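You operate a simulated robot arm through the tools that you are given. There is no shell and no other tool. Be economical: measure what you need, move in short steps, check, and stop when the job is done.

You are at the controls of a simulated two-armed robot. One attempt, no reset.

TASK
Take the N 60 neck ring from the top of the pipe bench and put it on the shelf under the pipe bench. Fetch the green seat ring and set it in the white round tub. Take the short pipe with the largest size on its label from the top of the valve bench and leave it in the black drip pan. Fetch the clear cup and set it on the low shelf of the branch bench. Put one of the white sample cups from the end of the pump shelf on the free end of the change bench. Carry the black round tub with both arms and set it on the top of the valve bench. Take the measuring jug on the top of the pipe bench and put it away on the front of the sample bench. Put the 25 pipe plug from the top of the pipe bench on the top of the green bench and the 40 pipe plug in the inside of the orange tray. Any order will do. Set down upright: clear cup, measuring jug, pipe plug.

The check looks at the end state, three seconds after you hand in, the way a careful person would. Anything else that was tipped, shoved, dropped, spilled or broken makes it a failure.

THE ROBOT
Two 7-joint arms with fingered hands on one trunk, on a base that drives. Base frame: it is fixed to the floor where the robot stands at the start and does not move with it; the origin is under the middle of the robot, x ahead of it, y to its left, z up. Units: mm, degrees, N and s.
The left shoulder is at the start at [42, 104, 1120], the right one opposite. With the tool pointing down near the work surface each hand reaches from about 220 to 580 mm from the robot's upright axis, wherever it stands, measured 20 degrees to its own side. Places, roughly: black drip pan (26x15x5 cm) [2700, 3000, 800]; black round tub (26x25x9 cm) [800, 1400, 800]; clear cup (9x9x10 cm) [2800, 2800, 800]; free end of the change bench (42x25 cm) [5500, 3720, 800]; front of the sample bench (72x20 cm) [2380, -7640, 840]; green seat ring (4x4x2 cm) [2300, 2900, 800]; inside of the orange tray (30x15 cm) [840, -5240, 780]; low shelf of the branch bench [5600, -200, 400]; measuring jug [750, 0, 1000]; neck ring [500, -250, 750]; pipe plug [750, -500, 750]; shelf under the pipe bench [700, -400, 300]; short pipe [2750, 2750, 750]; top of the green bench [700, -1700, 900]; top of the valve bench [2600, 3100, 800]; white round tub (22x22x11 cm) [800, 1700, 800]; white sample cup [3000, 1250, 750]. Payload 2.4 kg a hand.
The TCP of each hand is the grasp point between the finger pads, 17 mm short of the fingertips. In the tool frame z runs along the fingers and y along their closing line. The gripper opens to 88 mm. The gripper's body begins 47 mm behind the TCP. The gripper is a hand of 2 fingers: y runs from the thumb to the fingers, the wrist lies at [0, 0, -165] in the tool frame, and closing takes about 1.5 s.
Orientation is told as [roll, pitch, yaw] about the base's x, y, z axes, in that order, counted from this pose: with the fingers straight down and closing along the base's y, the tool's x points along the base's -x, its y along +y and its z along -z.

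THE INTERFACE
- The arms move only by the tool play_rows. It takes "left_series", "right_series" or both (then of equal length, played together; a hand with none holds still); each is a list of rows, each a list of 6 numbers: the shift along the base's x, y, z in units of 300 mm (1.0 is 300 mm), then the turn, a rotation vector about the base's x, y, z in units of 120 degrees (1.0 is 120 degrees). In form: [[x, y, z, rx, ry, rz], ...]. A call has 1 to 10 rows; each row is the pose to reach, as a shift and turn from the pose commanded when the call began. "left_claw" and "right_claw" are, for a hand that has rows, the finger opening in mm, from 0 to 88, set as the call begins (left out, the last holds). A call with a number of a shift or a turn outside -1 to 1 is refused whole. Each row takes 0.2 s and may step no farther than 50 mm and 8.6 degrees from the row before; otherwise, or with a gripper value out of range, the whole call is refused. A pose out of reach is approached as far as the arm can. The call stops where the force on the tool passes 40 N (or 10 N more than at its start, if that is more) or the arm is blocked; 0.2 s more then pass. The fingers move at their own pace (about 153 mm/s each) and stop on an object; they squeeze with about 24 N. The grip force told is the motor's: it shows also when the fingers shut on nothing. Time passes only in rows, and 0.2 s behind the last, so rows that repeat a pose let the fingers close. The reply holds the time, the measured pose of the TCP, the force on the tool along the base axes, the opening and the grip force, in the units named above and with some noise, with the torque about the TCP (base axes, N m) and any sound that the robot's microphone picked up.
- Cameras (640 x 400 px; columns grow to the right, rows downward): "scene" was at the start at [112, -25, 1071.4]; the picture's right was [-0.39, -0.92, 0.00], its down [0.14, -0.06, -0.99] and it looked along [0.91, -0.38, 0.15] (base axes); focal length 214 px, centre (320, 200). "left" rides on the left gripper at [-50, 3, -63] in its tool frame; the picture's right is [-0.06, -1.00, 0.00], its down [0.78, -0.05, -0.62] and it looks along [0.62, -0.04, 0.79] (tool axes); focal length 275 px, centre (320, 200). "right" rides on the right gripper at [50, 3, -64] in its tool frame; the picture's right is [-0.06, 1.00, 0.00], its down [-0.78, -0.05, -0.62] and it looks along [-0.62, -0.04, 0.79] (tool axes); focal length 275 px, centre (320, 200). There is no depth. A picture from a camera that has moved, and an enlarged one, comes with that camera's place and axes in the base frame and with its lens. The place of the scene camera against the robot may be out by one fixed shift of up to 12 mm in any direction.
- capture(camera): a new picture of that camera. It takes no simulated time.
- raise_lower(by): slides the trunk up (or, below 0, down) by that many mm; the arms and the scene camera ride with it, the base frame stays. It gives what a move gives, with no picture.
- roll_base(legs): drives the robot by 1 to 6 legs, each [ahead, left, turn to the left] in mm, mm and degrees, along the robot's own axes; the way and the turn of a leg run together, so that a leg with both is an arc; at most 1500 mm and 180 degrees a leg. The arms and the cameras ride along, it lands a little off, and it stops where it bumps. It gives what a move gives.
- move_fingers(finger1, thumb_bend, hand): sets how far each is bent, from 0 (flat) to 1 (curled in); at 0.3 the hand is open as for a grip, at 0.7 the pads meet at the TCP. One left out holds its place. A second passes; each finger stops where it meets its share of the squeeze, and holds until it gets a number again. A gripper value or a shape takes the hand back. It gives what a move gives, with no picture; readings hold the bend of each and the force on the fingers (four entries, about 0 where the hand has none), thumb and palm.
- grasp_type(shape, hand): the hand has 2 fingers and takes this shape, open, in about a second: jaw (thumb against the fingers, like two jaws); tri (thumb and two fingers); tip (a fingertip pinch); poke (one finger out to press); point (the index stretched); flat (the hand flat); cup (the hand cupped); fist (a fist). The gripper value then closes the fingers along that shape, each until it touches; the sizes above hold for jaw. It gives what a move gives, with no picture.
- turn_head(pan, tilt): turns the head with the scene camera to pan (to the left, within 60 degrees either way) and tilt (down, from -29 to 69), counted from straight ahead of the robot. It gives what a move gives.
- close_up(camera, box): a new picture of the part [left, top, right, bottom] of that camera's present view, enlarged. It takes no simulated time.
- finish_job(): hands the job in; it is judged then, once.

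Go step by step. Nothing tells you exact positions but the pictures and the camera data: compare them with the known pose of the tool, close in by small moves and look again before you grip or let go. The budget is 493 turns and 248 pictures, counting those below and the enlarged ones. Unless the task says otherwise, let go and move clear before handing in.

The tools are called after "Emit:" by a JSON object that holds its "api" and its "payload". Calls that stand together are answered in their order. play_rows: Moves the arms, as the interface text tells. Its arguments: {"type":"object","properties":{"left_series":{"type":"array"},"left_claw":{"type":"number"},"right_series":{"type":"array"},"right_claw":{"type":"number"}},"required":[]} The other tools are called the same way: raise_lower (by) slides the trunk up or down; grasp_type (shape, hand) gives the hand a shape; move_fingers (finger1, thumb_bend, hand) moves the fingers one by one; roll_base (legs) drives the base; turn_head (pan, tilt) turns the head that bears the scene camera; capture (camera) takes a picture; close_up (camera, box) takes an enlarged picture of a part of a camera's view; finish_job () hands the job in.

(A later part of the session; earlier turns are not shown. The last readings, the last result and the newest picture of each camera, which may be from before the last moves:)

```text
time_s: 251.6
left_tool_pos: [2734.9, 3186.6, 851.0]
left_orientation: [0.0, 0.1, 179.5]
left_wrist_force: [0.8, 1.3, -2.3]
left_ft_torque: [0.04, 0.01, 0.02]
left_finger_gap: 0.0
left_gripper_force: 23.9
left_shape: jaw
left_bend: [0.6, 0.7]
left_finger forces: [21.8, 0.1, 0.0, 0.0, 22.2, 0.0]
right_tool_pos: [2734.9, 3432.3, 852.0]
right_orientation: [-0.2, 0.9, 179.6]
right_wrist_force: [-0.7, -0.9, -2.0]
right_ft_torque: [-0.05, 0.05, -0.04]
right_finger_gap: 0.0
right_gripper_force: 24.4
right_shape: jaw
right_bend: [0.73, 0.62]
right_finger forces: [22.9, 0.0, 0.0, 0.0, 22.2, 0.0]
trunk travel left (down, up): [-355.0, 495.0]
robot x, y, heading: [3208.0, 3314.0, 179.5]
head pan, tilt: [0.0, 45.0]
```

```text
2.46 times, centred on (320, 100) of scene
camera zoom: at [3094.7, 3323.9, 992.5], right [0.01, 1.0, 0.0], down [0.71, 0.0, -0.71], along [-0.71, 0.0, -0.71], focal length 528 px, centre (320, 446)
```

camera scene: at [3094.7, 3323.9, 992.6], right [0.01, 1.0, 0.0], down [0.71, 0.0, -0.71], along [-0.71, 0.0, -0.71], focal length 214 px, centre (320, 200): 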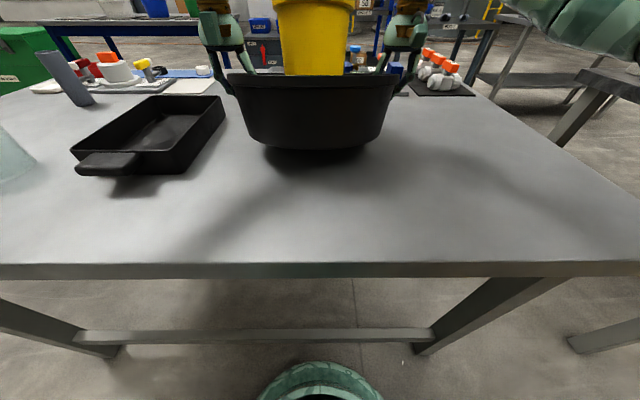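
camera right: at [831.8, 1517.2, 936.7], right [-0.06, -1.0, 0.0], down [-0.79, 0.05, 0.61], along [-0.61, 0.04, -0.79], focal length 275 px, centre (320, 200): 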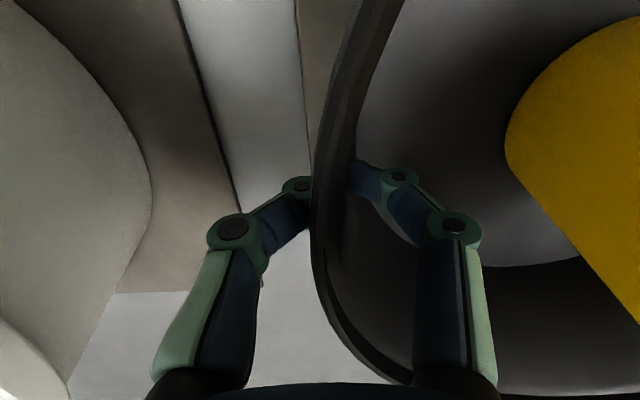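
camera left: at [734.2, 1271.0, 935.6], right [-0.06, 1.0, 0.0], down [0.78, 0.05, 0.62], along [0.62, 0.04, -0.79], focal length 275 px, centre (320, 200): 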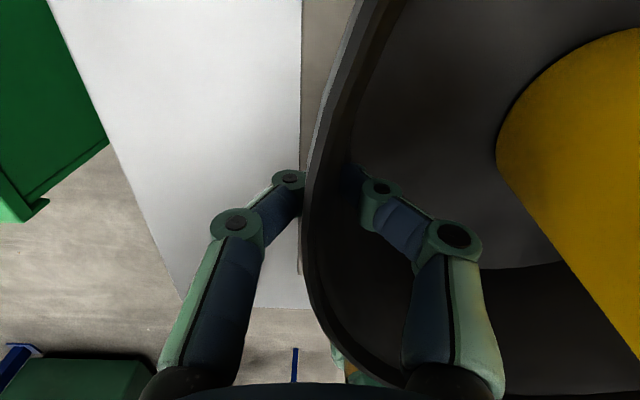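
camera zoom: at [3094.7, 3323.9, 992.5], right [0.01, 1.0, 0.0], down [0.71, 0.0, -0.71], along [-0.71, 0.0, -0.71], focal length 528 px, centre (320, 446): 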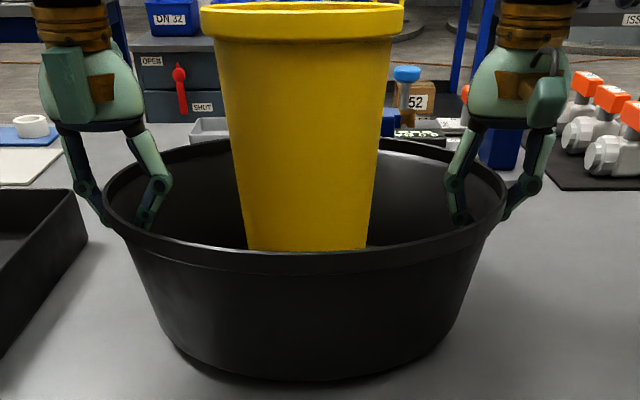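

Emit:
{"api": "play_rows", "payload": {"left_series": [[0, 0, -0.005, 0, 0, 0], [0, 0, -0.01, 0, 0, 0], [0, 0, -0.015, 0, 0, 0], [0, 0, -0.015, 0, 0, 0]], "right_series": [[0, 0, -0.005, 0, 0, 0], [0, 0, -0.01, 0, 0, 0], [0, 0, -0.015, 0, 0, 0], [0, 0, -0.015, 0, 0, 0]]}}

```text
time_s: 252.6
left_tool_pos: [2734.3, 3186.2, 847.3]
left_orientation: [0.0, 0.1, 179.6]
left_wrist_force: [1.1, -0.5, -2.2]
left_ft_torque: [-0.01, -0.02, 0.05]
left_finger_gap: 0.0
left_gripper_force: 24.7
left_shape: jaw
left_bend: [0.6, 0.7]
left_finger forces: [22.3, 0.0, 0.0, 0.1, 22.2, 0.1]
right_tool_pos: [2735.6, 3432.0, 848.4]
right_orientation: [-0.2, 0.9, 179.5]
right_wrist_force: [0.4, 0.0, -2.5]
right_ft_torque: [-0.11, 0.07, -0.09]
right_finger_gap: 0.0
right_gripper_force: 24.1
right_shape: jaw
right_bend: [0.73, 0.62]
right_finger forces: [22.7, 0.0, 0.0, 0.0, 22.6, 0.0]
trunk travel left (down, up): [-355.0, 495.0]
robot x, y, heading: [3207.7, 3314.8, 180.0]
head pan, tilt: [0.0, 45.0]
```

Emit:
{"api": "play_rows", "payload": {"left_series": [[0, 0, -0.006, 0, 0, 0], [0, 0, -0.012, 0, 0, 0], [0, 0, -0.018, 0, 0, 0], [0, 0, -0.024, 0, 0, 0], [0, 0, -0.024, 0, 0, 0]], "right_series": [[0, 0, -0.007, 0, 0, 0], [0, 0, -0.014, 0, 0, 0], [0, 0, -0.021, 0, 0, 0], [0, 0, -0.027, 0, 0, 0], [0, 0, -0.027, 0, 0, 0]]}}

Emit:
{"api": "capture", "payload": {"camera": "scene"}}

```text
time_s: 253.8
left_tool_pos: [2735.6, 3187.2, 841.6]
left_orientation: [-0.1, -0.3, 179.6]
left_wrist_force: [-3.9, 2.9, 19.8]
left_ft_torque: [0.18, 0.05, 0.08]
left_finger_gap: 0.2
left_gripper_force: 24.0
left_shape: jaw
left_bend: [0.61, 0.71]
left_finger forces: [25.7, 0.1, 0.0, 0.0, 31.9, 0.0]
right_tool_pos: [2735.2, 3432.2, 841.9]
right_orientation: [-0.1, 0.6, 179.6]
right_wrist_force: [-6.6, -0.7, 24.7]
right_ft_torque: [-0.34, 0.09, -0.15]
right_finger_gap: 1.3
right_gripper_force: 23.8
right_shape: jaw
right_bend: [0.74, 0.63]
right_finger forces: [31.4, 0.0, 0.0, 0.0, 25.7, 0.0]
trunk travel left (down, up): [-355.0, 495.0]
robot x, y, heading: [3209.2, 3316.9, 179.8]
head pan, tilt: [0.0, 45.0]
```

```text
153 pictures are left
camera scene: at [3096.5, 3324.1, 993.1], right [0.01, 1.0, 0.0], down [0.71, 0.0, -0.71], along [-0.71, 0.0, -0.71], focal length 214 px, centre (320, 200)
```

scene: 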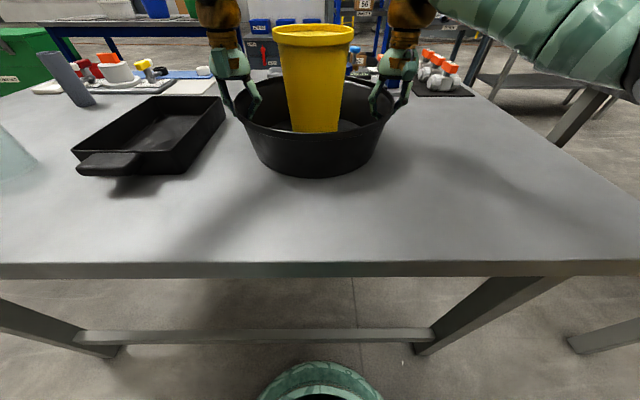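

The tub is seated. I relieve the press slightly and open both hands.

Emit:
{"api": "play_rows", "payload": {"left_series": [[0, 0, 0.005, 0, 0, 0], [0, 0, 0.005, 0, 0, 0], [0, 0, 0.005, 0, 0, 0], [0, 0, 0.005, 0, 0, 0], [0, 0, 0.005, 0, 0, 0]], "right_series": [[0, 0, 0.005, 0, 0, 0], [0, 0, 0.005, 0, 0, 0], [0, 0, 0.005, 0, 0, 0], [0, 0, 0.005, 0, 0, 0], [0, 0, 0.005, 0, 0, 0]], "left_claw": 55, "right_claw": 55}}

Emit:
{"api": "capture", "payload": {"camera": "left"}}

Emit:
{"api": "capture", "payload": {"camera": "right"}}

```text
time_s: 255.0
left_tool_pos: [2734.9, 3185.5, 841.3]
left_orientation: [0.0, 0.0, 179.6]
left_wrist_force: [-0.6, 0.2, 0.0]
left_ft_torque: [-0.01, -0.01, -0.03]
left_finger_gap: 54.8
left_gripper_force: 0.0
left_shape: jaw
left_bend: [0.71, 0.7]
left_finger forces: [0.0, 0.0, 0.0, 0.0, 0.0, 0.0]
right_tool_pos: [2735.1, 3433.6, 841.8]
right_orientation: [-0.2, 0.9, 179.6]
right_wrist_force: [-0.4, -0.6, -0.2]
right_ft_torque: [0.0, 0.02, 0.02]
right_finger_gap: 54.8
right_gripper_force: 0.0
right_shape: jaw
right_bend: [0.71, 0.7]
right_finger forces: [0.0, 0.1, 0.0, 0.0, 0.0, 0.1]
trunk travel left (down, up): [-355.0, 495.0]
robot x, y, heading: [3203.9, 3317.0, 179.8]
head pan, tilt: [0.0, 45.0]
```

```text
152 pictures are left
camera left: at [2684.7, 3184.7, 905.8], right [-0.05, 1.0, 0.0], down [0.78, 0.04, 0.62], along [0.62, 0.03, -0.79], focal length 275 px, centre (320, 200)
```

left: 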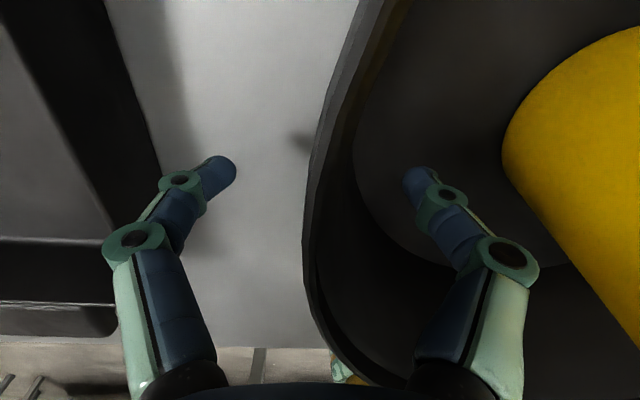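

```text
151 pictures are left
camera right: at [2784.4, 3429.6, 906.5], right [-0.07, -1.0, 0.0], down [-0.79, 0.05, 0.61], along [-0.6, 0.04, -0.8], focal length 275 px, centre (320, 200)
```

right: 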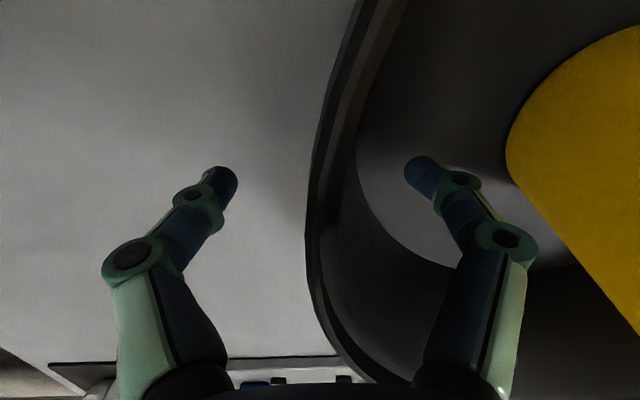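

Free. I raise the trunk straight up 200 mm and check.

Emit:
{"api": "raise_lower", "payload": {"by": 200}}

Emit:
{"api": "turn_head", "payload": {"pan": 30, "tilt": 45}}

Emit:
{"api": "capture", "payload": {"camera": "scene"}}

```text
time_s: 257.1
left_tool_pos: [2735.0, 3186.1, 1040.9]
left_orientation: [0.0, 0.1, 179.6]
left_wrist_force: [0.2, -0.5, 0.0]
left_ft_torque: [0.04, 0.01, -0.01]
left_finger_gap: 54.6
left_gripper_force: 0.0
left_shape: jaw
left_bend: [0.71, 0.7]
left_finger forces: [0.0, 0.0, 0.0, 0.0, 0.1, 0.1]
right_tool_pos: [2735.8, 3433.5, 1041.8]
right_orientation: [-0.2, 0.9, 179.6]
right_wrist_force: [0.6, -0.6, -0.4]
right_ft_torque: [0.0, -0.03, 0.01]
right_finger_gap: 55.1
right_gripper_force: 0.0
right_shape: jaw
right_bend: [0.71, 0.7]
right_finger forces: [0.0, 0.0, 0.1, 0.0, 0.0, 0.0]
trunk travel left (down, up): [-555.0, 295.0]
robot x, y, heading: [3203.7, 3311.2, 180.0]
head pan, tilt: [0.0, 45.0]
```

```text
time_s: 258.1
left_tool_pos: [2734.6, 3186.2, 1042.8]
left_orientation: [-0.1, 0.1, 179.6]
left_wrist_force: [0.1, -0.2, 0.7]
left_ft_torque: [0.02, 0.0, 0.0]
left_finger_gap: 54.5
left_gripper_force: 0.1
left_shape: jaw
left_bend: [0.71, 0.7]
left_finger forces: [0.1, 0.0, 0.0, 0.0, 0.0, 0.1]
right_tool_pos: [2733.7, 3432.8, 1040.7]
right_orientation: [-0.1, 0.8, 179.6]
right_wrist_force: [-0.4, 0.4, -0.1]
right_ft_torque: [-0.05, 0.02, -0.01]
right_finger_gap: 54.9
right_gripper_force: 0.2
right_shape: jaw
right_bend: [0.71, 0.7]
right_finger forces: [0.0, 0.0, 0.0, 0.0, 0.0, 0.0]
trunk travel left (down, up): [-555.0, 295.0]
robot x, y, heading: [3206.9, 3316.9, 179.7]
head pan, tilt: [30.0, 45.0]
```

```text
150 pictures are left
camera scene: at [3109.6, 3283.2, 1193.7], right [-0.49, 0.87, 0.0], down [0.61, 0.35, -0.71], along [-0.61, -0.35, -0.71], focal length 214 px, centre (320, 200)
```

scene: 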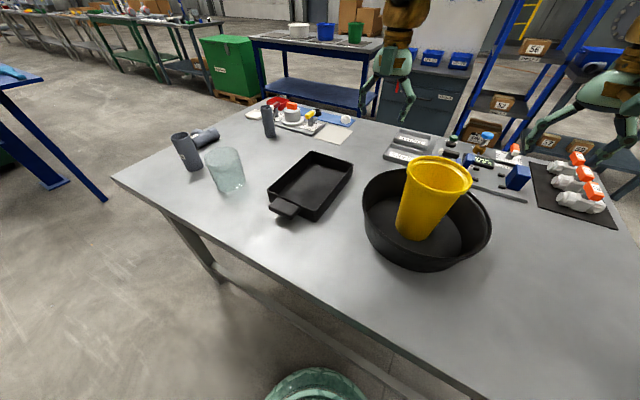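

The black tub stands on the valve bench. Now I read the pipes.

Emit:
{"api": "close_up", "payload": {"camera": "scene", "box": [150, 90, 310, 210]}}

```text
3.33 times, centred on (230, 150) of scene
camera zoom: at [3109.6, 3283.2, 1193.7], right [-0.49, 0.87, 0.0], down [0.61, 0.35, -0.71], along [-0.61, -0.35, -0.71], focal length 715 px, centre (620, 367)
```

zoom: 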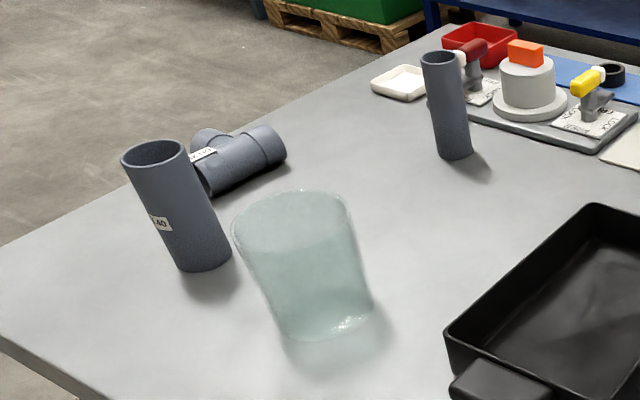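

The near pipe reads "..40"; I strafe left to see the other one's label and be in reach.

Emit:
{"api": "roll_base", "payload": {"legs": [[0, 520, 0]]}}

Emit:
{"api": "turn_head", "payload": {"pan": 10, "tilt": 45}}

Emit:
{"api": "capture", "payload": {"camera": "scene"}}

Emit:
{"api": "capture", "payload": {"camera": "left"}}

Emit:
{"api": "capture", "payload": {"camera": "right"}}

```text
time_s: 261.1
left_tool_pos: [2733.4, 2663.8, 1041.8]
left_orientation: [-0.2, 0.0, 179.8]
left_wrist_force: [0.7, 0.1, 0.7]
left_ft_torque: [0.02, -0.01, 0.0]
left_finger_gap: 54.8
left_gripper_force: 0.0
left_shape: jaw
left_bend: [0.71, 0.7]
left_finger forces: [0.0, 0.0, 0.1, 0.1, 0.1, 0.1]
right_tool_pos: [2733.2, 2911.0, 1042.6]
right_orientation: [-0.2, 0.9, 179.8]
right_wrist_force: [-0.2, 0.1, 0.9]
right_ft_torque: [-0.04, 0.03, 0.0]
right_finger_gap: 54.6
right_gripper_force: 0.0
right_shape: jaw
right_bend: [0.71, 0.7]
right_finger forces: [0.0, 0.0, 0.1, 0.0, 0.1, 0.0]
trunk travel left (down, up): [-555.0, 295.0]
robot x, y, heading: [3202.6, 2792.2, 179.9]
head pan, tilt: [30.0, 45.0]
```

```text
time_s: 261.9
left_tool_pos: [2734.2, 2666.5, 1043.4]
left_orientation: [0.1, 0.0, 179.9]
left_wrist_force: [0.3, 0.4, 0.4]
left_ft_torque: [0.02, -0.01, 0.01]
left_finger_gap: 54.8
left_gripper_force: 0.1
left_shape: jaw
left_bend: [0.71, 0.7]
left_finger forces: [0.0, 0.0, 0.0, 0.1, 0.0, 0.0]
right_tool_pos: [2733.2, 2911.4, 1041.6]
right_orientation: [-0.2, 0.9, 179.8]
right_wrist_force: [0.0, 0.1, 0.0]
right_ft_torque: [-0.02, -0.03, -0.01]
right_finger_gap: 54.9
right_gripper_force: 0.2
right_shape: jaw
right_bend: [0.71, 0.7]
right_finger forces: [0.0, 0.0, 0.0, 0.0, 0.0, 0.0]
trunk travel left (down, up): [-555.0, 295.0]
robot x, y, heading: [3202.1, 2796.5, 179.9]
head pan, tilt: [10.0, 45.0]
```

```text
148 pictures are left
camera scene: at [3098.0, 2789.4, 1193.7], right [-0.17, 0.99, 0.0], down [0.7, 0.12, -0.71], along [-0.7, -0.12, -0.71], focal length 214 px, centre (320, 200)
```

scene: 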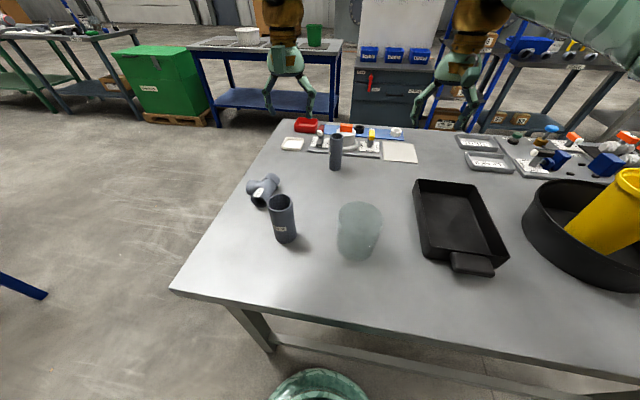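

```text
147 pictures are left
camera left: at [2682.8, 2662.6, 1105.9], right [-0.06, 1.0, 0.0], down [0.78, 0.05, 0.62], along [0.62, 0.04, -0.79], focal length 275 px, centre (320, 200)
```

left: 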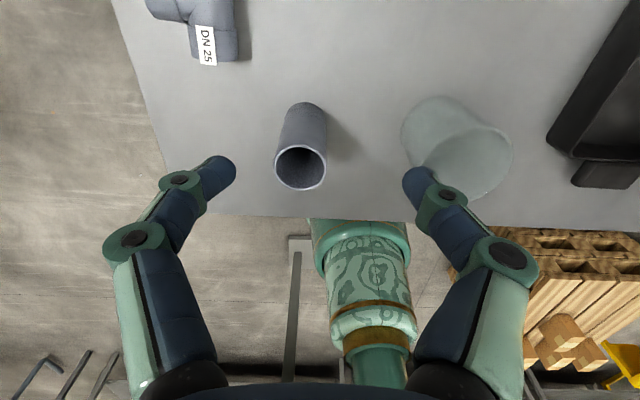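

```text
146 pictures are left
camera right: at [2781.5, 2908.0, 1106.5], right [-0.07, -1.0, 0.0], down [-0.79, 0.05, 0.61], along [-0.6, 0.04, -0.8], focal length 275 px, centre (320, 200)
```

right: 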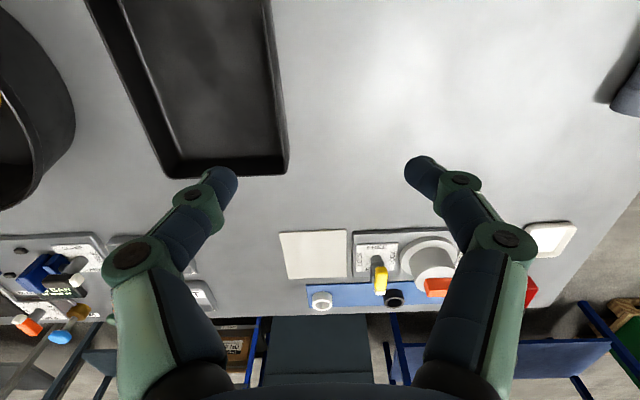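

Emit:
{"api": "close_up", "payload": {"camera": "scene", "box": [240, 110, 400, 270]}}

```text
2.50 times, centred on (320, 190) of scene
camera zoom: at [3098.0, 2789.4, 1193.7], right [-0.17, 0.99, 0.0], down [0.7, 0.12, -0.71], along [-0.7, -0.12, -0.71], focal length 536 px, centre (320, 225)
```

zoom: 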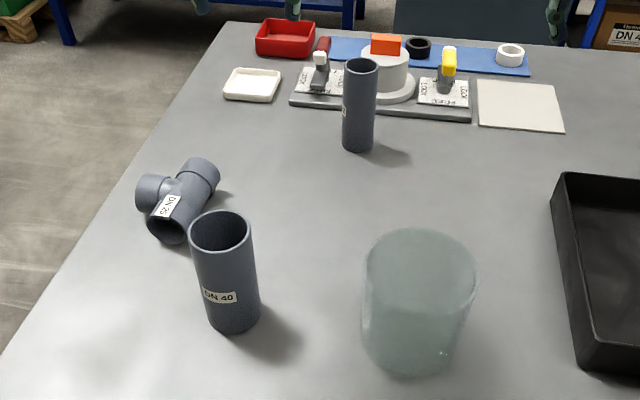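

Emit:
{"api": "roll_base", "payload": {"legs": [[0, 330, 0]]}}

Emit:
{"api": "turn_head", "payload": {"pan": -25, "tilt": 35}}

Emit:
{"api": "close_up", "payload": {"camera": "scene", "box": [220, 80, 420, 220]}}

```text
time_s: 264.1
left_tool_pos: [2730.5, 2333.9, 1041.9]
left_orientation: [-0.1, 0.0, 179.7]
left_wrist_force: [0.2, 0.3, 0.5]
left_ft_torque: [-0.02, 0.02, -0.02]
left_finger_gap: 54.7
left_gripper_force: 0.0
left_shape: jaw
left_bend: [0.71, 0.7]
left_finger forces: [0.0, 0.1, 0.1, 0.0, 0.0, 0.0]
right_tool_pos: [2732.8, 2581.2, 1041.8]
right_orientation: [-0.3, 1.0, 179.5]
right_wrist_force: [-0.4, 0.1, -0.2]
right_ft_torque: [0.0, 0.02, -0.01]
right_finger_gap: 54.8
right_gripper_force: 0.1
right_shape: jaw
right_bend: [0.71, 0.7]
right_finger forces: [0.0, 0.0, 0.0, 0.1, 0.0, 0.0]
trunk travel left (down, up): [-555.0, 295.0]
robot x, y, heading: [3199.2, 2461.4, 179.4]
head pan, tilt: [10.0, 45.0]
```

```text
time_s: 265.1
left_tool_pos: [2731.7, 2335.8, 1042.2]
left_orientation: [-0.1, 0.1, 179.6]
left_wrist_force: [0.4, 0.6, 0.1]
left_ft_torque: [0.01, 0.01, -0.01]
left_finger_gap: 54.7
left_gripper_force: 0.0
left_shape: jaw
left_bend: [0.71, 0.7]
left_finger forces: [0.1, 0.0, 0.0, 0.1, 0.0, 0.1]
right_tool_pos: [2731.9, 2580.9, 1040.1]
right_orientation: [-0.2, 1.0, 179.6]
right_wrist_force: [-0.3, -0.3, 0.2]
right_ft_torque: [0.03, 0.02, 0.02]
right_finger_gap: 54.6
right_gripper_force: 0.0
right_shape: jaw
right_bend: [0.71, 0.7]
right_finger forces: [0.0, 0.0, 0.0, 0.0, 0.0, 0.0]
trunk travel left (down, up): [-555.0, 295.0]
robot x, y, heading: [3201.1, 2463.0, 179.7]
head pan, tilt: [-25.0, 35.0]
```

```text
2.86 times, centred on (320, 150) of scene
camera zoom: at [3097.1, 2509.4, 1208.5], right [0.43, 0.9, 0.0], down [0.52, -0.24, -0.82], along [-0.74, 0.35, -0.57], focal length 613 px, centre (320, 343)
```

zoom: 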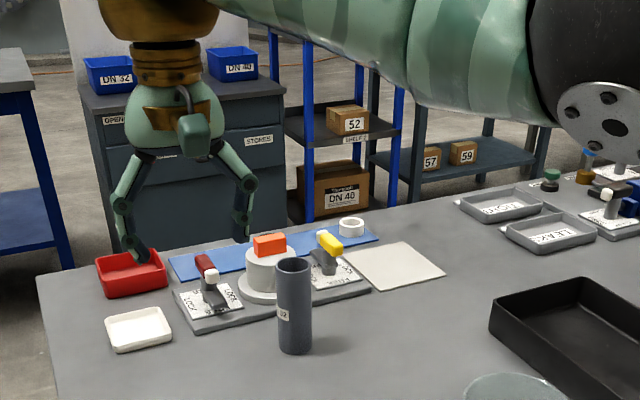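

Emit:
{"api": "close_up", "payload": {"camera": "scene", "box": [295, 165, 335, 210]}}

```text
8.89 times, centred on (315, 188) of scene
camera zoom: at [3097.1, 2509.4, 1208.5], right [0.43, 0.9, 0.0], down [0.52, -0.24, -0.82], along [-0.74, 0.35, -0.57], focal length 1906 px, centre (364, 311)
```

zoom: 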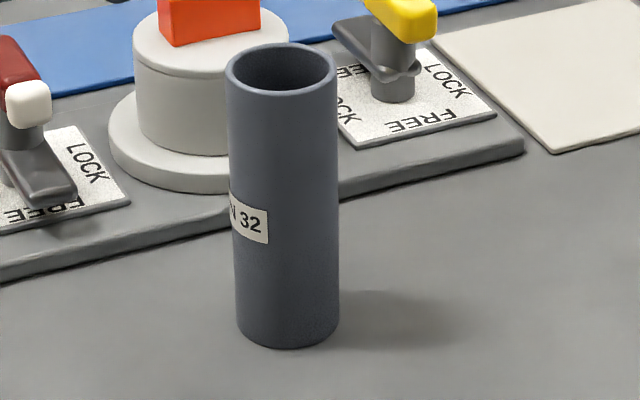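

The other reads DN 32, the tee DN 25 – so the near DN 40 pipe it is, at ≈ (2818, 2652). I bring the right hand over it.

Emit:
{"api": "play_rows", "payload": {"right_series": [[0.1, 0.08, 0, 0, 0, 0], [0.2, 0.16, 0, 0, 0, 0], [0.287, 0.237, 0, 0, 0, 0], [0.287, 0.237, -0.13, 0, 0, 0], [0.287, 0.237, -0.25, 0, 0, 0], [0.287, 0.237, -0.25, 0, 0, 0]], "right_claw": 86}}

Emit:
{"api": "capture", "payload": {"camera": "right"}}

```text
time_s: 266.6
left_tool_pos: [2731.6, 2334.8, 1041.3]
left_orientation: [0.0, 0.0, 179.6]
left_wrist_force: [0.1, -0.8, 0.7]
left_ft_torque: [0.01, -0.01, 0.02]
left_finger_gap: 54.5
left_gripper_force: 0.1
left_shape: jaw
left_bend: [0.71, 0.7]
left_finger forces: [0.1, 0.0, 0.0, 0.1, 0.1, 0.0]
right_tool_pos: [2816.7, 2651.4, 968.1]
right_orientation: [-0.2, 0.9, 179.7]
right_wrist_force: [-0.9, 0.0, -0.4]
right_ft_torque: [0.01, 0.03, 0.01]
right_finger_gap: 86.2
right_gripper_force: 0.0
right_shape: jaw
right_bend: [0.35, 0.33]
right_finger forces: [0.1, 0.1, 0.0, 0.0, 0.0, 0.0]
trunk travel left (down, up): [-555.0, 295.0]
robot x, y, heading: [3200.8, 2462.7, 179.5]
head pan, tilt: [-25.0, 35.0]
```

```text
142 pictures are left
camera right: at [2866.4, 2647.6, 1031.8], right [-0.07, -1.0, 0.0], down [-0.79, 0.05, 0.61], along [-0.6, 0.04, -0.8], focal length 275 px, centre (320, 200)
```

right: 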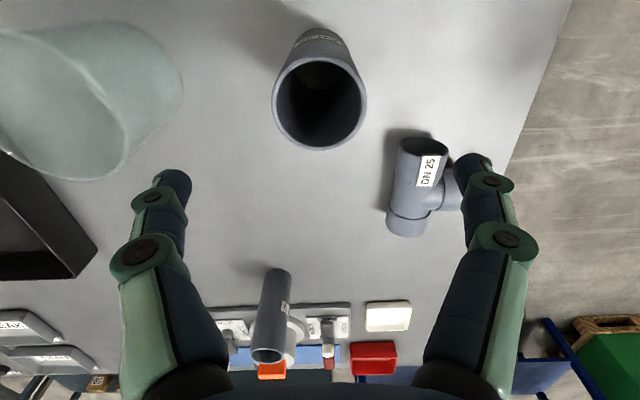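

Aligned (pipe top ≈ z 890). I descend to z≈858 and grip.

Emit:
{"api": "play_rows", "payload": {"right_series": [[0.01, 0.003, -0.12, 0, 0, 0], [0.01, 0.003, -0.24, 0, 0, 0], [0.01, 0.003, -0.365, 0, 0, 0], [0.01, 0.003, -0.365, 0, 0, 0]]}}

Emit:
{"api": "play_rows", "payload": {"right_series": [[0, 0, 0, 0, 0, 0], [0, 0, 0, 0, 0, 0], [0, 0, 0, 0, 0, 0], [0, 0, 0, 0, 0, 0], [0, 0, 0, 0, 0, 0]], "right_claw": 25}}

Emit:
{"api": "play_rows", "payload": {"right_series": [[0, 0, 0.03, 0, 0, 0], [0, 0, 0.1, 0, 0, 0], [0, 0, 0.2, 0, 0, 0], [0, 0, 0.3, 0, 0, 0], [0, 0, 0.44, 0, 0, 0], [0, 0, 0.58, 0, 0, 0], [0, 0, 0.58, 0, 0, 0]]}}

Emit:
{"api": "capture", "payload": {"camera": "right"}}

```text
time_s: 267.6
left_tool_pos: [2731.8, 2335.4, 1042.7]
left_orientation: [0.0, 0.0, 179.6]
left_wrist_force: [-1.1, 0.3, -0.5]
left_ft_torque: [0.01, 0.0, 0.04]
left_finger_gap: 54.8
left_gripper_force: 0.1
left_shape: jaw
left_bend: [0.71, 0.7]
left_finger forces: [0.1, 0.0, 0.0, 0.0, 0.1, 0.0]
right_tool_pos: [2821.4, 2652.4, 858.0]
right_orientation: [-0.2, 1.0, 179.8]
right_wrist_force: [0.5, -0.4, 0.3]
right_ft_torque: [0.01, 0.01, 0.02]
right_finger_gap: 86.0
right_gripper_force: 0.0
right_shape: jaw
right_bend: [0.35, 0.33]
right_finger forces: [0.0, 0.0, 0.0, 0.0, 0.0, 0.0]
trunk travel left (down, up): [-555.0, 295.0]
robot x, y, heading: [3200.6, 2464.0, 179.7]
head pan, tilt: [-25.0, 35.0]
```

```text
time_s: 268.8
left_tool_pos: [2731.1, 2335.3, 1041.2]
left_orientation: [0.0, 0.1, 179.5]
left_wrist_force: [-0.1, 0.1, -0.4]
left_ft_torque: [0.0, -0.01, -0.02]
left_finger_gap: 54.8
left_gripper_force: 0.1
left_shape: jaw
left_bend: [0.71, 0.7]
left_finger forces: [0.0, 0.1, 0.1, 0.1, 0.0, 0.0]
right_tool_pos: [2821.5, 2652.3, 857.8]
right_orientation: [-0.2, 0.9, 179.5]
right_wrist_force: [1.0, -0.3, -0.3]
right_ft_torque: [0.0, -0.02, 0.0]
right_finger_gap: 41.2
right_gripper_force: 24.4
right_shape: jaw
right_bend: [0.73, 0.7]
right_finger forces: [21.6, 0.1, 0.0, 0.0, 21.5, 0.0]
trunk travel left (down, up): [-555.0, 295.0]
robot x, y, heading: [3196.8, 2463.4, 179.7]
head pan, tilt: [-25.0, 35.0]
```

```text
time_s: 270.4
left_tool_pos: [2730.7, 2335.3, 1042.3]
left_orientation: [0.0, -0.1, 179.6]
left_wrist_force: [0.0, -0.5, 0.3]
left_ft_torque: [-0.01, 0.02, -0.04]
left_finger_gap: 54.9
left_gripper_force: 0.1
left_shape: jaw
left_bend: [0.71, 0.7]
left_finger forces: [0.0, 0.0, 0.0, 0.1, 0.0, 0.0]
right_tool_pos: [2820.8, 2653.6, 1031.1]
right_orientation: [-0.2, 0.8, 179.6]
right_wrist_force: [0.3, -0.2, -1.1]
right_ft_torque: [0.03, -0.02, 0.02]
right_finger_gap: 41.1
right_gripper_force: 24.4
right_shape: jaw
right_bend: [0.73, 0.7]
right_finger forces: [21.6, 0.0, 0.0, 0.1, 21.5, 0.0]
trunk travel left (down, up): [-555.0, 295.0]
robot x, y, heading: [3203.2, 2462.9, 179.6]
head pan, tilt: [-25.0, 35.0]
```

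```text
141 pictures are left
camera right: at [2870.1, 2651.0, 1096.4], right [-0.07, -1.0, 0.0], down [-0.79, 0.05, 0.61], along [-0.6, 0.04, -0.8], focal length 275 px, centre (320, 200)
```

right: 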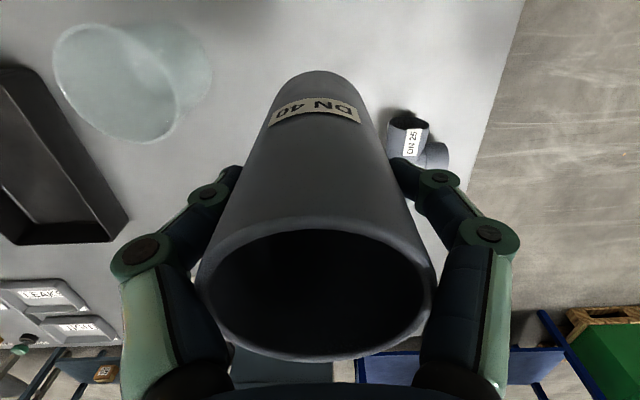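

The DN 40 pipe is held. I strafe right and move it over the pan.

Emit:
{"api": "roll_base", "payload": {"legs": [[0, -390, 0]]}}

Emit:
{"api": "play_rows", "payload": {"right_series": [[-0.1, 0, 0, 0, 0, 0], [-0.2, 0, 0, 0, 0, 0], [-0.28, 0, 0, 0, 0, 0], [-0.28, 0, 0, 0, 0, 0]]}}

Emit:
{"api": "turn_head", "payload": {"pan": -20, "tilt": 45}}

Emit:
{"api": "capture", "payload": {"camera": "scene"}}

Emit:
{"api": "capture", "payload": {"camera": "right"}}

```text
time_s: 272.8
left_tool_pos: [2733.4, 2722.3, 1042.1]
left_orientation: [-0.1, 0.0, 180.0]
left_wrist_force: [0.0, 0.0, 0.1]
left_ft_torque: [-0.03, -0.03, 0.03]
left_finger_gap: 54.7
left_gripper_force: 0.0
left_shape: jaw
left_bend: [0.71, 0.7]
left_finger forces: [0.0, 0.1, 0.0, 0.0, 0.0, 0.1]
right_tool_pos: [2822.3, 3041.5, 1030.6]
right_orientation: [-0.1, 0.9, 179.9]
right_wrist_force: [-0.4, 0.1, -1.6]
right_ft_torque: [0.02, 0.02, 0.0]
right_finger_gap: 41.1
right_gripper_force: 23.9
right_shape: jaw
right_bend: [0.73, 0.7]
right_finger forces: [21.5, 0.0, 0.0, 0.0, 21.6, 0.1]
trunk travel left (down, up): [-555.0, 295.0]
robot x, y, heading: [3201.4, 2854.1, 179.9]
head pan, tilt: [-25.0, 35.0]
```

```text
time_s: 273.8
left_tool_pos: [2733.1, 2721.9, 1043.0]
left_orientation: [0.0, -0.1, 179.9]
left_wrist_force: [-0.4, -0.3, 0.3]
left_ft_torque: [0.02, -0.02, 0.01]
left_finger_gap: 54.7
left_gripper_force: 0.0
left_shape: jaw
left_bend: [0.71, 0.7]
left_finger forces: [0.1, 0.0, 0.0, 0.0, 0.0, 0.1]
right_tool_pos: [2737.1, 3041.5, 1031.0]
right_orientation: [-0.3, 0.9, 179.9]
right_wrist_force: [-0.2, -0.2, -0.2]
right_ft_torque: [0.02, 0.03, 0.01]
right_finger_gap: 40.9
right_gripper_force: 24.0
right_shape: jaw
right_bend: [0.73, 0.7]
right_finger forces: [21.6, 0.1, 0.0, 0.1, 21.5, 0.0]
trunk travel left (down, up): [-555.0, 295.0]
robot x, y, heading: [3200.8, 2852.4, 180.1]
head pan, tilt: [-25.0, 35.0]
```

```text
time_s: 274.5
left_tool_pos: [2733.0, 2721.0, 1041.2]
left_orientation: [0.1, 0.0, 179.9]
left_wrist_force: [-0.7, 0.6, -0.3]
left_ft_torque: [-0.02, -0.02, -0.02]
left_finger_gap: 54.8
left_gripper_force: 0.1
left_shape: jaw
left_bend: [0.71, 0.7]
left_finger forces: [0.1, 0.0, 0.0, 0.1, 0.0, 0.0]
right_tool_pos: [2736.9, 3040.9, 1031.1]
right_orientation: [-0.2, 0.8, 180.0]
right_wrist_force: [0.4, -0.3, -1.1]
right_ft_torque: [-0.01, 0.01, -0.01]
right_finger_gap: 41.2
right_gripper_force: 23.8
right_shape: jaw
right_bend: [0.73, 0.7]
right_finger forces: [21.7, 0.0, 0.0, 0.0, 21.6, 0.0]
trunk travel left (down, up): [-555.0, 295.0]
robot x, y, heading: [3206.2, 2848.3, 180.1]
head pan, tilt: [-20.0, 45.0]
```

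```text
140 pictures are left
camera scene: at [3101.6, 2888.1, 1193.7], right [0.34, 0.94, 0.0], down [0.66, -0.24, -0.71], along [-0.66, 0.24, -0.71], focal length 214 px, centre (320, 200)
```

scene: 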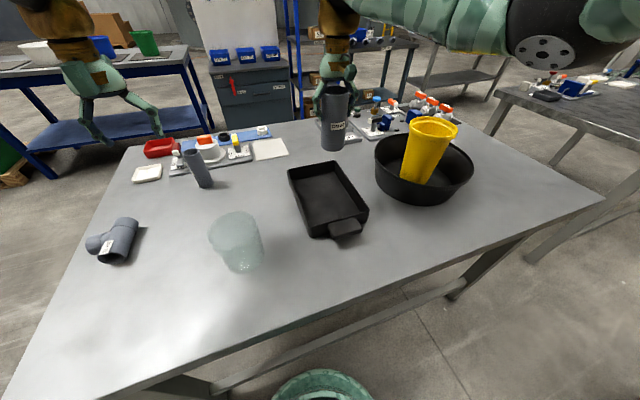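

```text
139 pictures are left
camera right: at [2786.5, 3037.8, 1095.8], right [-0.06, -1.0, 0.0], down [-0.79, 0.05, 0.61], along [-0.6, 0.04, -0.8], focal length 275 px, centre (320, 200)
```

right: 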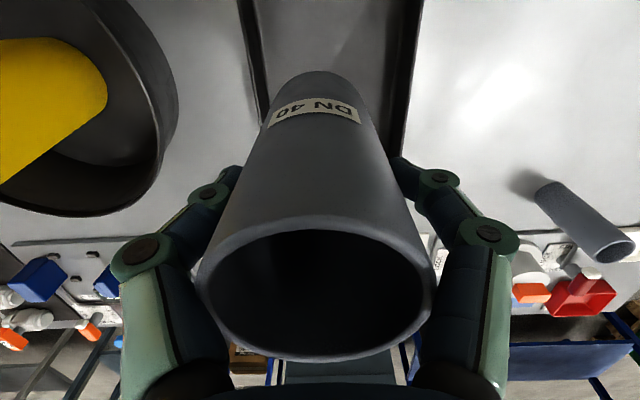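

The pan lies below, centre ≈ (2718, 3033). I lower the pipe.

Emit:
{"api": "play_rows", "payload": {"right_series": [[-0.03, -0.015, -0.06, 0, 0, 0], [-0.057, -0.027, -0.18, 0, 0, 0], [-0.057, -0.027, -0.3, 0, 0, 0], [-0.057, -0.027, -0.4, 0, 0, 0], [-0.057, -0.027, -0.49, 0, 0, 0], [-0.057, -0.027, -0.49, 0, 0, 0]]}}

Emit:
{"api": "capture", "payload": {"camera": "scene"}}

Emit:
{"api": "capture", "payload": {"camera": "right"}}

```text
time_s: 275.9
left_tool_pos: [2732.1, 2722.4, 1041.9]
left_orientation: [0.0, -0.1, 179.9]
left_wrist_force: [-0.2, 1.4, 0.4]
left_ft_torque: [0.01, -0.01, -0.01]
left_finger_gap: 54.6
left_gripper_force: 0.1
left_shape: jaw
left_bend: [0.71, 0.7]
left_finger forces: [0.1, 0.0, 0.1, 0.1, 0.0, 0.0]
right_tool_pos: [2736.3, 3030.9, 889.1]
right_orientation: [-0.3, 0.8, 180.0]
right_wrist_force: [1.0, 0.3, -0.1]
right_ft_torque: [0.03, 0.02, -0.04]
right_finger_gap: 40.7
right_gripper_force: 24.4
right_shape: jaw
right_bend: [0.73, 0.7]
right_finger forces: [21.6, 0.0, 0.0, 0.1, 21.4, 0.0]
right hand out of reach, approached as far as the arm can: row 5, 6
trunk travel left (down, up): [-555.0, 295.0]
robot x, y, heading: [3202.3, 2853.7, 179.8]
head pan, tilt: [-20.0, 45.0]
```

```text
138 pictures are left
camera scene: at [3101.6, 2888.0, 1193.7], right [0.34, 0.94, 0.0], down [0.66, -0.24, -0.71], along [-0.66, 0.24, -0.71], focal length 214 px, centre (320, 200)
```

scene: 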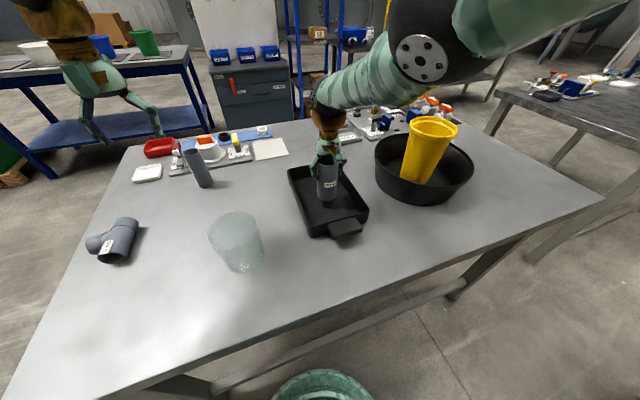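

```text
137 pictures are left
camera right: at [2784.9, 3028.4, 953.4], right [-0.06, -1.0, 0.0], down [-0.79, 0.05, 0.61], along [-0.61, 0.04, -0.79], focal length 275 px, centre (320, 200)
```

right: 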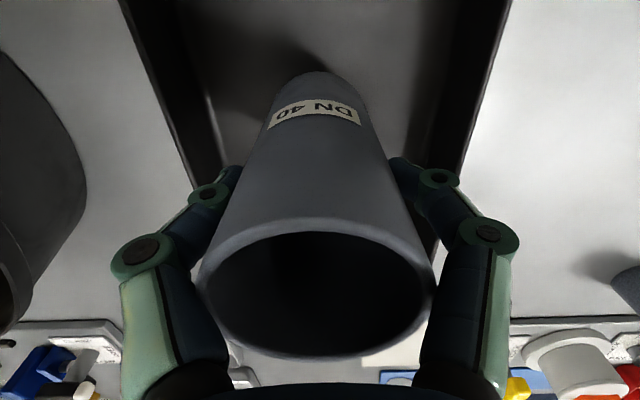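

The arm is at its reach limit with the trunk this high; I lower the trunk a bit instead.

Emit:
{"api": "raise_lower", "payload": {"by": -15}}

```text
time_s: 276.5
left_tool_pos: [2734.1, 2720.6, 1025.8]
left_orientation: [0.1, 0.0, 180.0]
left_wrist_force: [-0.3, -0.8, 0.0]
left_ft_torque: [0.05, -0.02, 0.01]
left_finger_gap: 54.7
left_gripper_force: 0.1
left_shape: jaw
left_bend: [0.71, 0.7]
left_finger forces: [0.0, 0.1, 0.1, 0.0, 0.0, 0.0]
right_tool_pos: [2737.0, 3032.1, 874.5]
right_orientation: [-0.2, 0.8, 179.9]
right_wrist_force: [0.1, -0.7, -1.4]
right_ft_torque: [0.03, 0.01, 0.0]
right_finger_gap: 40.5
right_gripper_force: 23.8
right_shape: jaw
right_bend: [0.73, 0.7]
right_finger forces: [21.5, 0.0, 0.0, 0.0, 21.3, 0.1]
trunk travel left (down, up): [-540.0, 310.0]
robot x, y, heading: [3205.1, 2855.4, 179.9]
head pan, tilt: [-20.0, 45.0]
```

Emit:
{"api": "raise_lower", "payload": {"by": -7}}

Emit:
{"api": "raise_lower", "payload": {"by": -4}}

```text
time_s: 277.1
left_tool_pos: [2734.4, 2721.1, 1018.3]
left_orientation: [-0.2, 0.0, 179.9]
left_wrist_force: [0.7, 0.8, -0.5]
left_ft_torque: [-0.04, 0.01, 0.0]
left_finger_gap: 54.7
left_gripper_force: 0.0
left_shape: jaw
left_bend: [0.71, 0.7]
left_finger forces: [0.0, 0.0, 0.1, 0.1, 0.0, 0.1]
right_tool_pos: [2737.3, 3032.8, 867.0]
right_orientation: [-0.1, 1.0, 179.8]
right_wrist_force: [-0.1, -0.5, -1.1]
right_ft_torque: [0.0, -0.02, -0.01]
right_finger_gap: 40.6
right_gripper_force: 24.4
right_shape: jaw
right_bend: [0.73, 0.7]
right_finger forces: [21.5, 0.1, 0.0, 0.0, 21.3, 0.0]
trunk travel left (down, up): [-533.0, 317.0]
robot x, y, heading: [3203.8, 2852.1, 179.9]
head pan, tilt: [-20.0, 45.0]
```

```text
time_s: 277.6
left_tool_pos: [2732.9, 2722.5, 1015.6]
left_orientation: [0.0, 0.1, 179.8]
left_wrist_force: [0.2, 0.5, 1.1]
left_ft_torque: [0.0, -0.01, 0.0]
left_finger_gap: 54.7
left_gripper_force: 0.1
left_shape: jaw
left_bend: [0.71, 0.7]
left_finger forces: [0.0, 0.0, 0.0, 0.0, 0.1, 0.0]
right_tool_pos: [2736.2, 3032.7, 861.9]
right_orientation: [-0.2, 0.9, 179.9]
right_wrist_force: [0.0, -0.3, -1.2]
right_ft_torque: [-0.04, 0.0, -0.05]
right_finger_gap: 40.5
right_gripper_force: 23.9
right_shape: jaw
right_bend: [0.73, 0.7]
right_finger forces: [21.5, 0.0, 0.1, 0.1, 21.3, 0.1]
trunk travel left (down, up): [-529.0, 321.0]
robot x, y, heading: [3202.2, 2854.9, 179.7]
head pan, tilt: [-20.0, 45.0]
```

Emit:
{"api": "raise_lower", "payload": {"by": -3}}

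Emit:
{"api": "close_up", "payload": {"camera": "scene", "box": [270, 130, 400, 250]}}

```text
time_s: 278.1
left_tool_pos: [2733.6, 2719.8, 1013.5]
left_orientation: [-0.1, 0.0, 179.9]
left_wrist_force: [0.1, 0.5, 0.6]
left_ft_torque: [0.01, 0.01, -0.01]
left_finger_gap: 54.7
left_gripper_force: 0.1
left_shape: jaw
left_bend: [0.71, 0.7]
left_finger forces: [0.1, 0.0, 0.0, 0.0, 0.0, 0.1]
right_tool_pos: [2736.4, 3031.3, 860.5]
right_orientation: [-0.2, 0.8, 179.8]
right_wrist_force: [-2.2, 1.1, 6.6]
right_ft_torque: [-0.03, 0.0, 0.04]
right_finger_gap: 40.5
right_gripper_force: 23.9
right_shape: jaw
right_bend: [0.73, 0.7]
right_finger forces: [22.1, 0.0, 0.1, 0.0, 22.9, 0.0]
trunk travel left (down, up): [-526.0, 324.0]
robot x, y, heading: [3202.3, 2849.3, 179.9]
head pan, tilt: [-20.0, 45.0]
```

```text
3.33 times, centred on (335, 190) of scene
camera zoom: at [3101.6, 2887.9, 1164.7], right [0.34, 0.94, 0.0], down [0.66, -0.24, -0.71], along [-0.66, 0.24, -0.71], focal length 715 px, centre (270, 233)
```

zoom: 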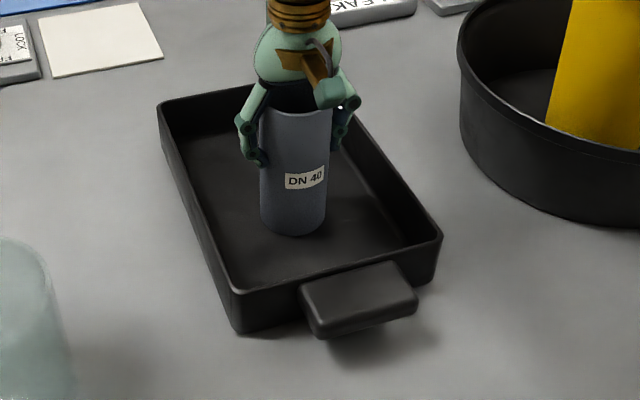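

Seated. I open the fingers without moving the arm.

Emit:
{"api": "move_fingers", "payload": {"hand": "right", "finger1": 0.35, "thumb_bend": 0.35}}

Emit:
{"api": "raise_lower", "payload": {"by": 60}}

Emit:
{"api": "raise_lower", "payload": {"by": 80}}

Emit:
{"api": "capture", "payload": {"camera": "scene"}}

```text
time_s: 279.1
left_tool_pos: [2733.3, 2721.4, 1012.2]
left_orientation: [0.0, 0.0, 179.9]
left_wrist_force: [-0.7, 0.3, 0.0]
left_ft_torque: [0.0, 0.02, -0.01]
left_finger_gap: 54.6
left_gripper_force: 0.0
left_shape: jaw
left_bend: [0.71, 0.7]
left_finger forces: [0.1, 0.0, 0.1, 0.0, 0.0, 0.0]
right_tool_pos: [2736.2, 3030.8, 859.4]
right_orientation: [-0.2, 0.9, 179.8]
right_wrist_force: [0.9, 0.7, 1.5]
right_ft_torque: [0.04, 0.01, 0.01]
right_finger_gap: 73.1
right_gripper_force: 0.6
right_shape: fingers
right_bend: [0.35, 0.35]
right_finger forces: [0.5, 0.0, 0.1, 0.0, 0.9, 0.0]
trunk travel left (down, up): [-526.0, 324.0]
robot x, y, heading: [3204.6, 2850.1, 179.6]
head pan, tilt: [-20.0, 45.0]
```

```text
time_s: 280.1
left_tool_pos: [2733.2, 2722.6, 1072.1]
left_orientation: [0.0, 0.1, 179.9]
left_wrist_force: [-0.3, -0.4, -1.0]
left_ft_torque: [0.01, -0.03, -0.01]
left_finger_gap: 54.8
left_gripper_force: 0.1
left_shape: jaw
left_bend: [0.71, 0.7]
left_finger forces: [0.1, 0.0, 0.1, 0.0, 0.0, 0.1]
right_tool_pos: [2736.9, 3032.2, 919.9]
right_orientation: [-0.2, 0.9, 180.0]
right_wrist_force: [0.6, -0.5, 0.6]
right_ft_torque: [0.01, 0.03, 0.01]
right_finger_gap: 73.1
right_gripper_force: 0.1
right_shape: fingers
right_bend: [0.35, 0.35]
right_finger forces: [0.0, 0.1, 0.0, 0.0, 0.0, 0.1]
trunk travel left (down, up): [-586.0, 264.0]
robot x, y, heading: [3202.1, 2849.3, 180.0]
head pan, tilt: [-20.0, 45.0]
```

```text
time_s: 281.3
left_tool_pos: [2733.5, 2721.3, 1153.0]
left_orientation: [0.1, 0.0, 179.9]
left_wrist_force: [0.6, -0.4, -0.2]
left_ft_torque: [-0.02, -0.01, -0.01]
left_finger_gap: 54.6
left_gripper_force: 0.1
left_shape: jaw
left_bend: [0.71, 0.7]
left_finger forces: [0.1, 0.0, 0.0, 0.0, 0.0, 0.0]
right_tool_pos: [2737.8, 3032.5, 1001.1]
right_orientation: [-0.2, 0.8, 179.9]
right_wrist_force: [0.1, 0.6, 0.4]
right_ft_torque: [-0.01, 0.03, 0.0]
right_finger_gap: 73.0
right_gripper_force: 0.1
right_shape: fingers
right_bend: [0.35, 0.35]
right_finger forces: [0.0, 0.1, 0.0, 0.0, 0.0, 0.0]
trunk travel left (down, up): [-666.0, 184.0]
robot x, y, heading: [3204.4, 2852.2, 180.1]
head pan, tilt: [-20.0, 45.0]
```

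```text
135 pictures are left
camera scene: at [3102.2, 2888.0, 1304.9], right [0.34, 0.94, 0.0], down [0.66, -0.24, -0.71], along [-0.66, 0.24, -0.71], focal length 214 px, centre (320, 200)
```

scene: 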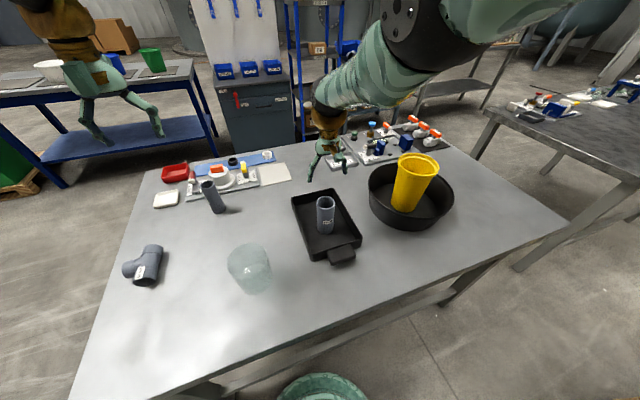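

The pipe stands in the pan. I retract the right hand, bring the trunk down and look at the clear cup with the left hand.

Emit:
{"api": "play_rows", "payload": {"right_series": [[0, 0, 0.1, 0, 0, 0], [0.1, 0, 0.2, 0, 0, 0], [0.25, 0, 0.25, 0, 0, 0], [0.4, 0, 0.25, 0, 0, 0], [0.5, 0, 0.25, 0, 0, 0], [0.5, 0, 0.25, 0, 0, 0]], "right_claw": 60}}

Emit:
{"api": "raise_lower", "payload": {"by": -150}}

Emit:
{"api": "capture", "payload": {"camera": "left"}}

Emit:
{"api": "turn_head", "payload": {"pan": 10, "tilt": 50}}

Emit:
{"api": "capture", "payload": {"camera": "scene"}}

```text
time_s: 282.7
left_tool_pos: [2734.1, 2721.8, 1153.0]
left_orientation: [0.0, 0.0, 179.9]
left_wrist_force: [0.2, 0.2, -0.4]
left_ft_torque: [-0.01, 0.02, 0.03]
left_finger_gap: 54.9
left_gripper_force: 0.1
left_shape: jaw
left_bend: [0.71, 0.7]
left_finger forces: [0.1, 0.0, 0.0, 0.0, 0.0, 0.0]
right_tool_pos: [2744.2, 3035.4, 993.9]
right_orientation: [-0.1, 0.8, 179.9]
right_wrist_force: [0.2, -0.1, -0.9]
right_ft_torque: [0.02, 0.02, 0.01]
right_finger_gap: 60.3
right_gripper_force: 0.1
right_shape: jaw
right_bend: [0.68, 0.66]
right_finger forces: [0.0, 0.1, 0.0, 0.0, 0.1, 0.1]
right hand out of reach, approached as far as the arm can: row 1, 2, 3, 4, 5, 6
trunk travel left (down, up): [-666.0, 184.0]
robot x, y, heading: [3205.2, 2853.3, 179.8]
head pan, tilt: [-20.0, 45.0]
```

```text
time_s: 284.3
left_tool_pos: [2734.1, 2721.7, 1006.5]
left_orientation: [-0.1, 0.1, 179.9]
left_wrist_force: [-0.5, 0.3, 0.0]
left_ft_torque: [-0.01, 0.01, 0.02]
left_finger_gap: 54.7
left_gripper_force: 0.1
left_shape: jaw
left_bend: [0.71, 0.7]
left_finger forces: [0.0, 0.0, 0.1, 0.1, 0.0, 0.0]
right_tool_pos: [2746.5, 3034.2, 841.6]
right_orientation: [-0.3, 1.2, 180.0]
right_wrist_force: [5.9, -0.9, 22.4]
right_ft_torque: [0.18, 0.4, -0.04]
right_finger_gap: 60.3
right_gripper_force: 0.0
right_shape: jaw
right_bend: [0.68, 0.66]
right_finger forces: [0.8, 0.1, 0.0, 0.0, 0.2, 22.9]
trunk travel left (down, up): [-519.0, 331.0]
robot x, y, heading: [3204.8, 2853.7, 179.9]
head pan, tilt: [-20.0, 45.0]
stopped: the force on the tool passed its limit at 43 N (the readings are from after the stop); the commanded pose is now the measured one
```

```text
134 pictures are left
camera left: at [2684.2, 2718.7, 1069.9], right [-0.06, 1.0, 0.0], down [0.78, 0.05, 0.62], along [0.62, 0.04, -0.79], focal length 275 px, centre (320, 200)
```

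left: 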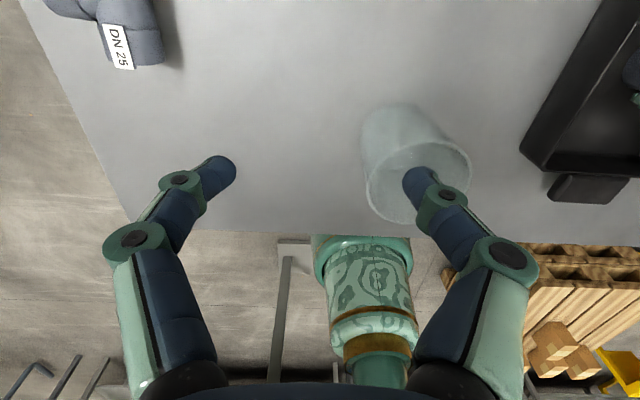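

```text
time_s: 285.3
left_tool_pos: [2735.1, 2721.7, 1005.4]
left_orientation: [-0.1, 0.0, 179.9]
left_wrist_force: [0.6, 0.5, 0.4]
left_ft_torque: [-0.01, 0.02, -0.04]
left_finger_gap: 54.4
left_gripper_force: 0.0
left_shape: jaw
left_bend: [0.71, 0.7]
left_finger forces: [0.0, 0.0, 0.0, 0.0, 0.0, 0.0]
right_tool_pos: [2746.3, 3034.6, 840.9]
right_orientation: [-0.3, 1.3, 179.9]
right_wrist_force: [-0.7, 1.0, 29.6]
right_ft_torque: [0.08, 0.13, 0.0]
right_finger_gap: 60.5
right_gripper_force: 0.1
right_shape: jaw
right_bend: [0.68, 0.66]
right_finger forces: [0.4, 0.0, 0.0, 0.0, 0.0, 29.4]
trunk travel left (down, up): [-519.0, 331.0]
robot x, y, heading: [3206.0, 2851.9, 179.9]
head pan, tilt: [10.0, 50.0]
```

```text
133 pictures are left
camera scene: at [3103.5, 2846.3, 1150.8], right [-0.17, 0.99, 0.0], down [0.75, 0.13, -0.64], along [-0.63, -0.11, -0.77], focal length 214 px, centre (320, 200)
```

scene: 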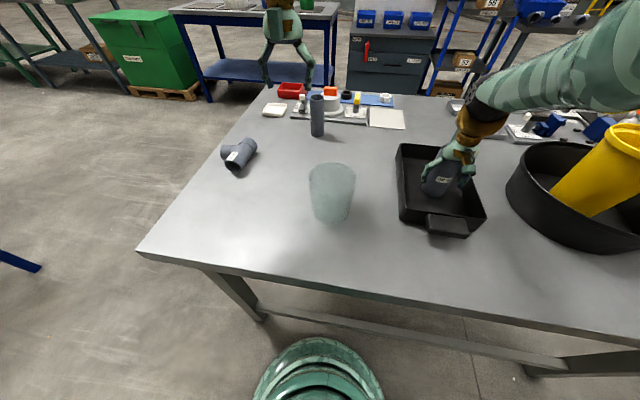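

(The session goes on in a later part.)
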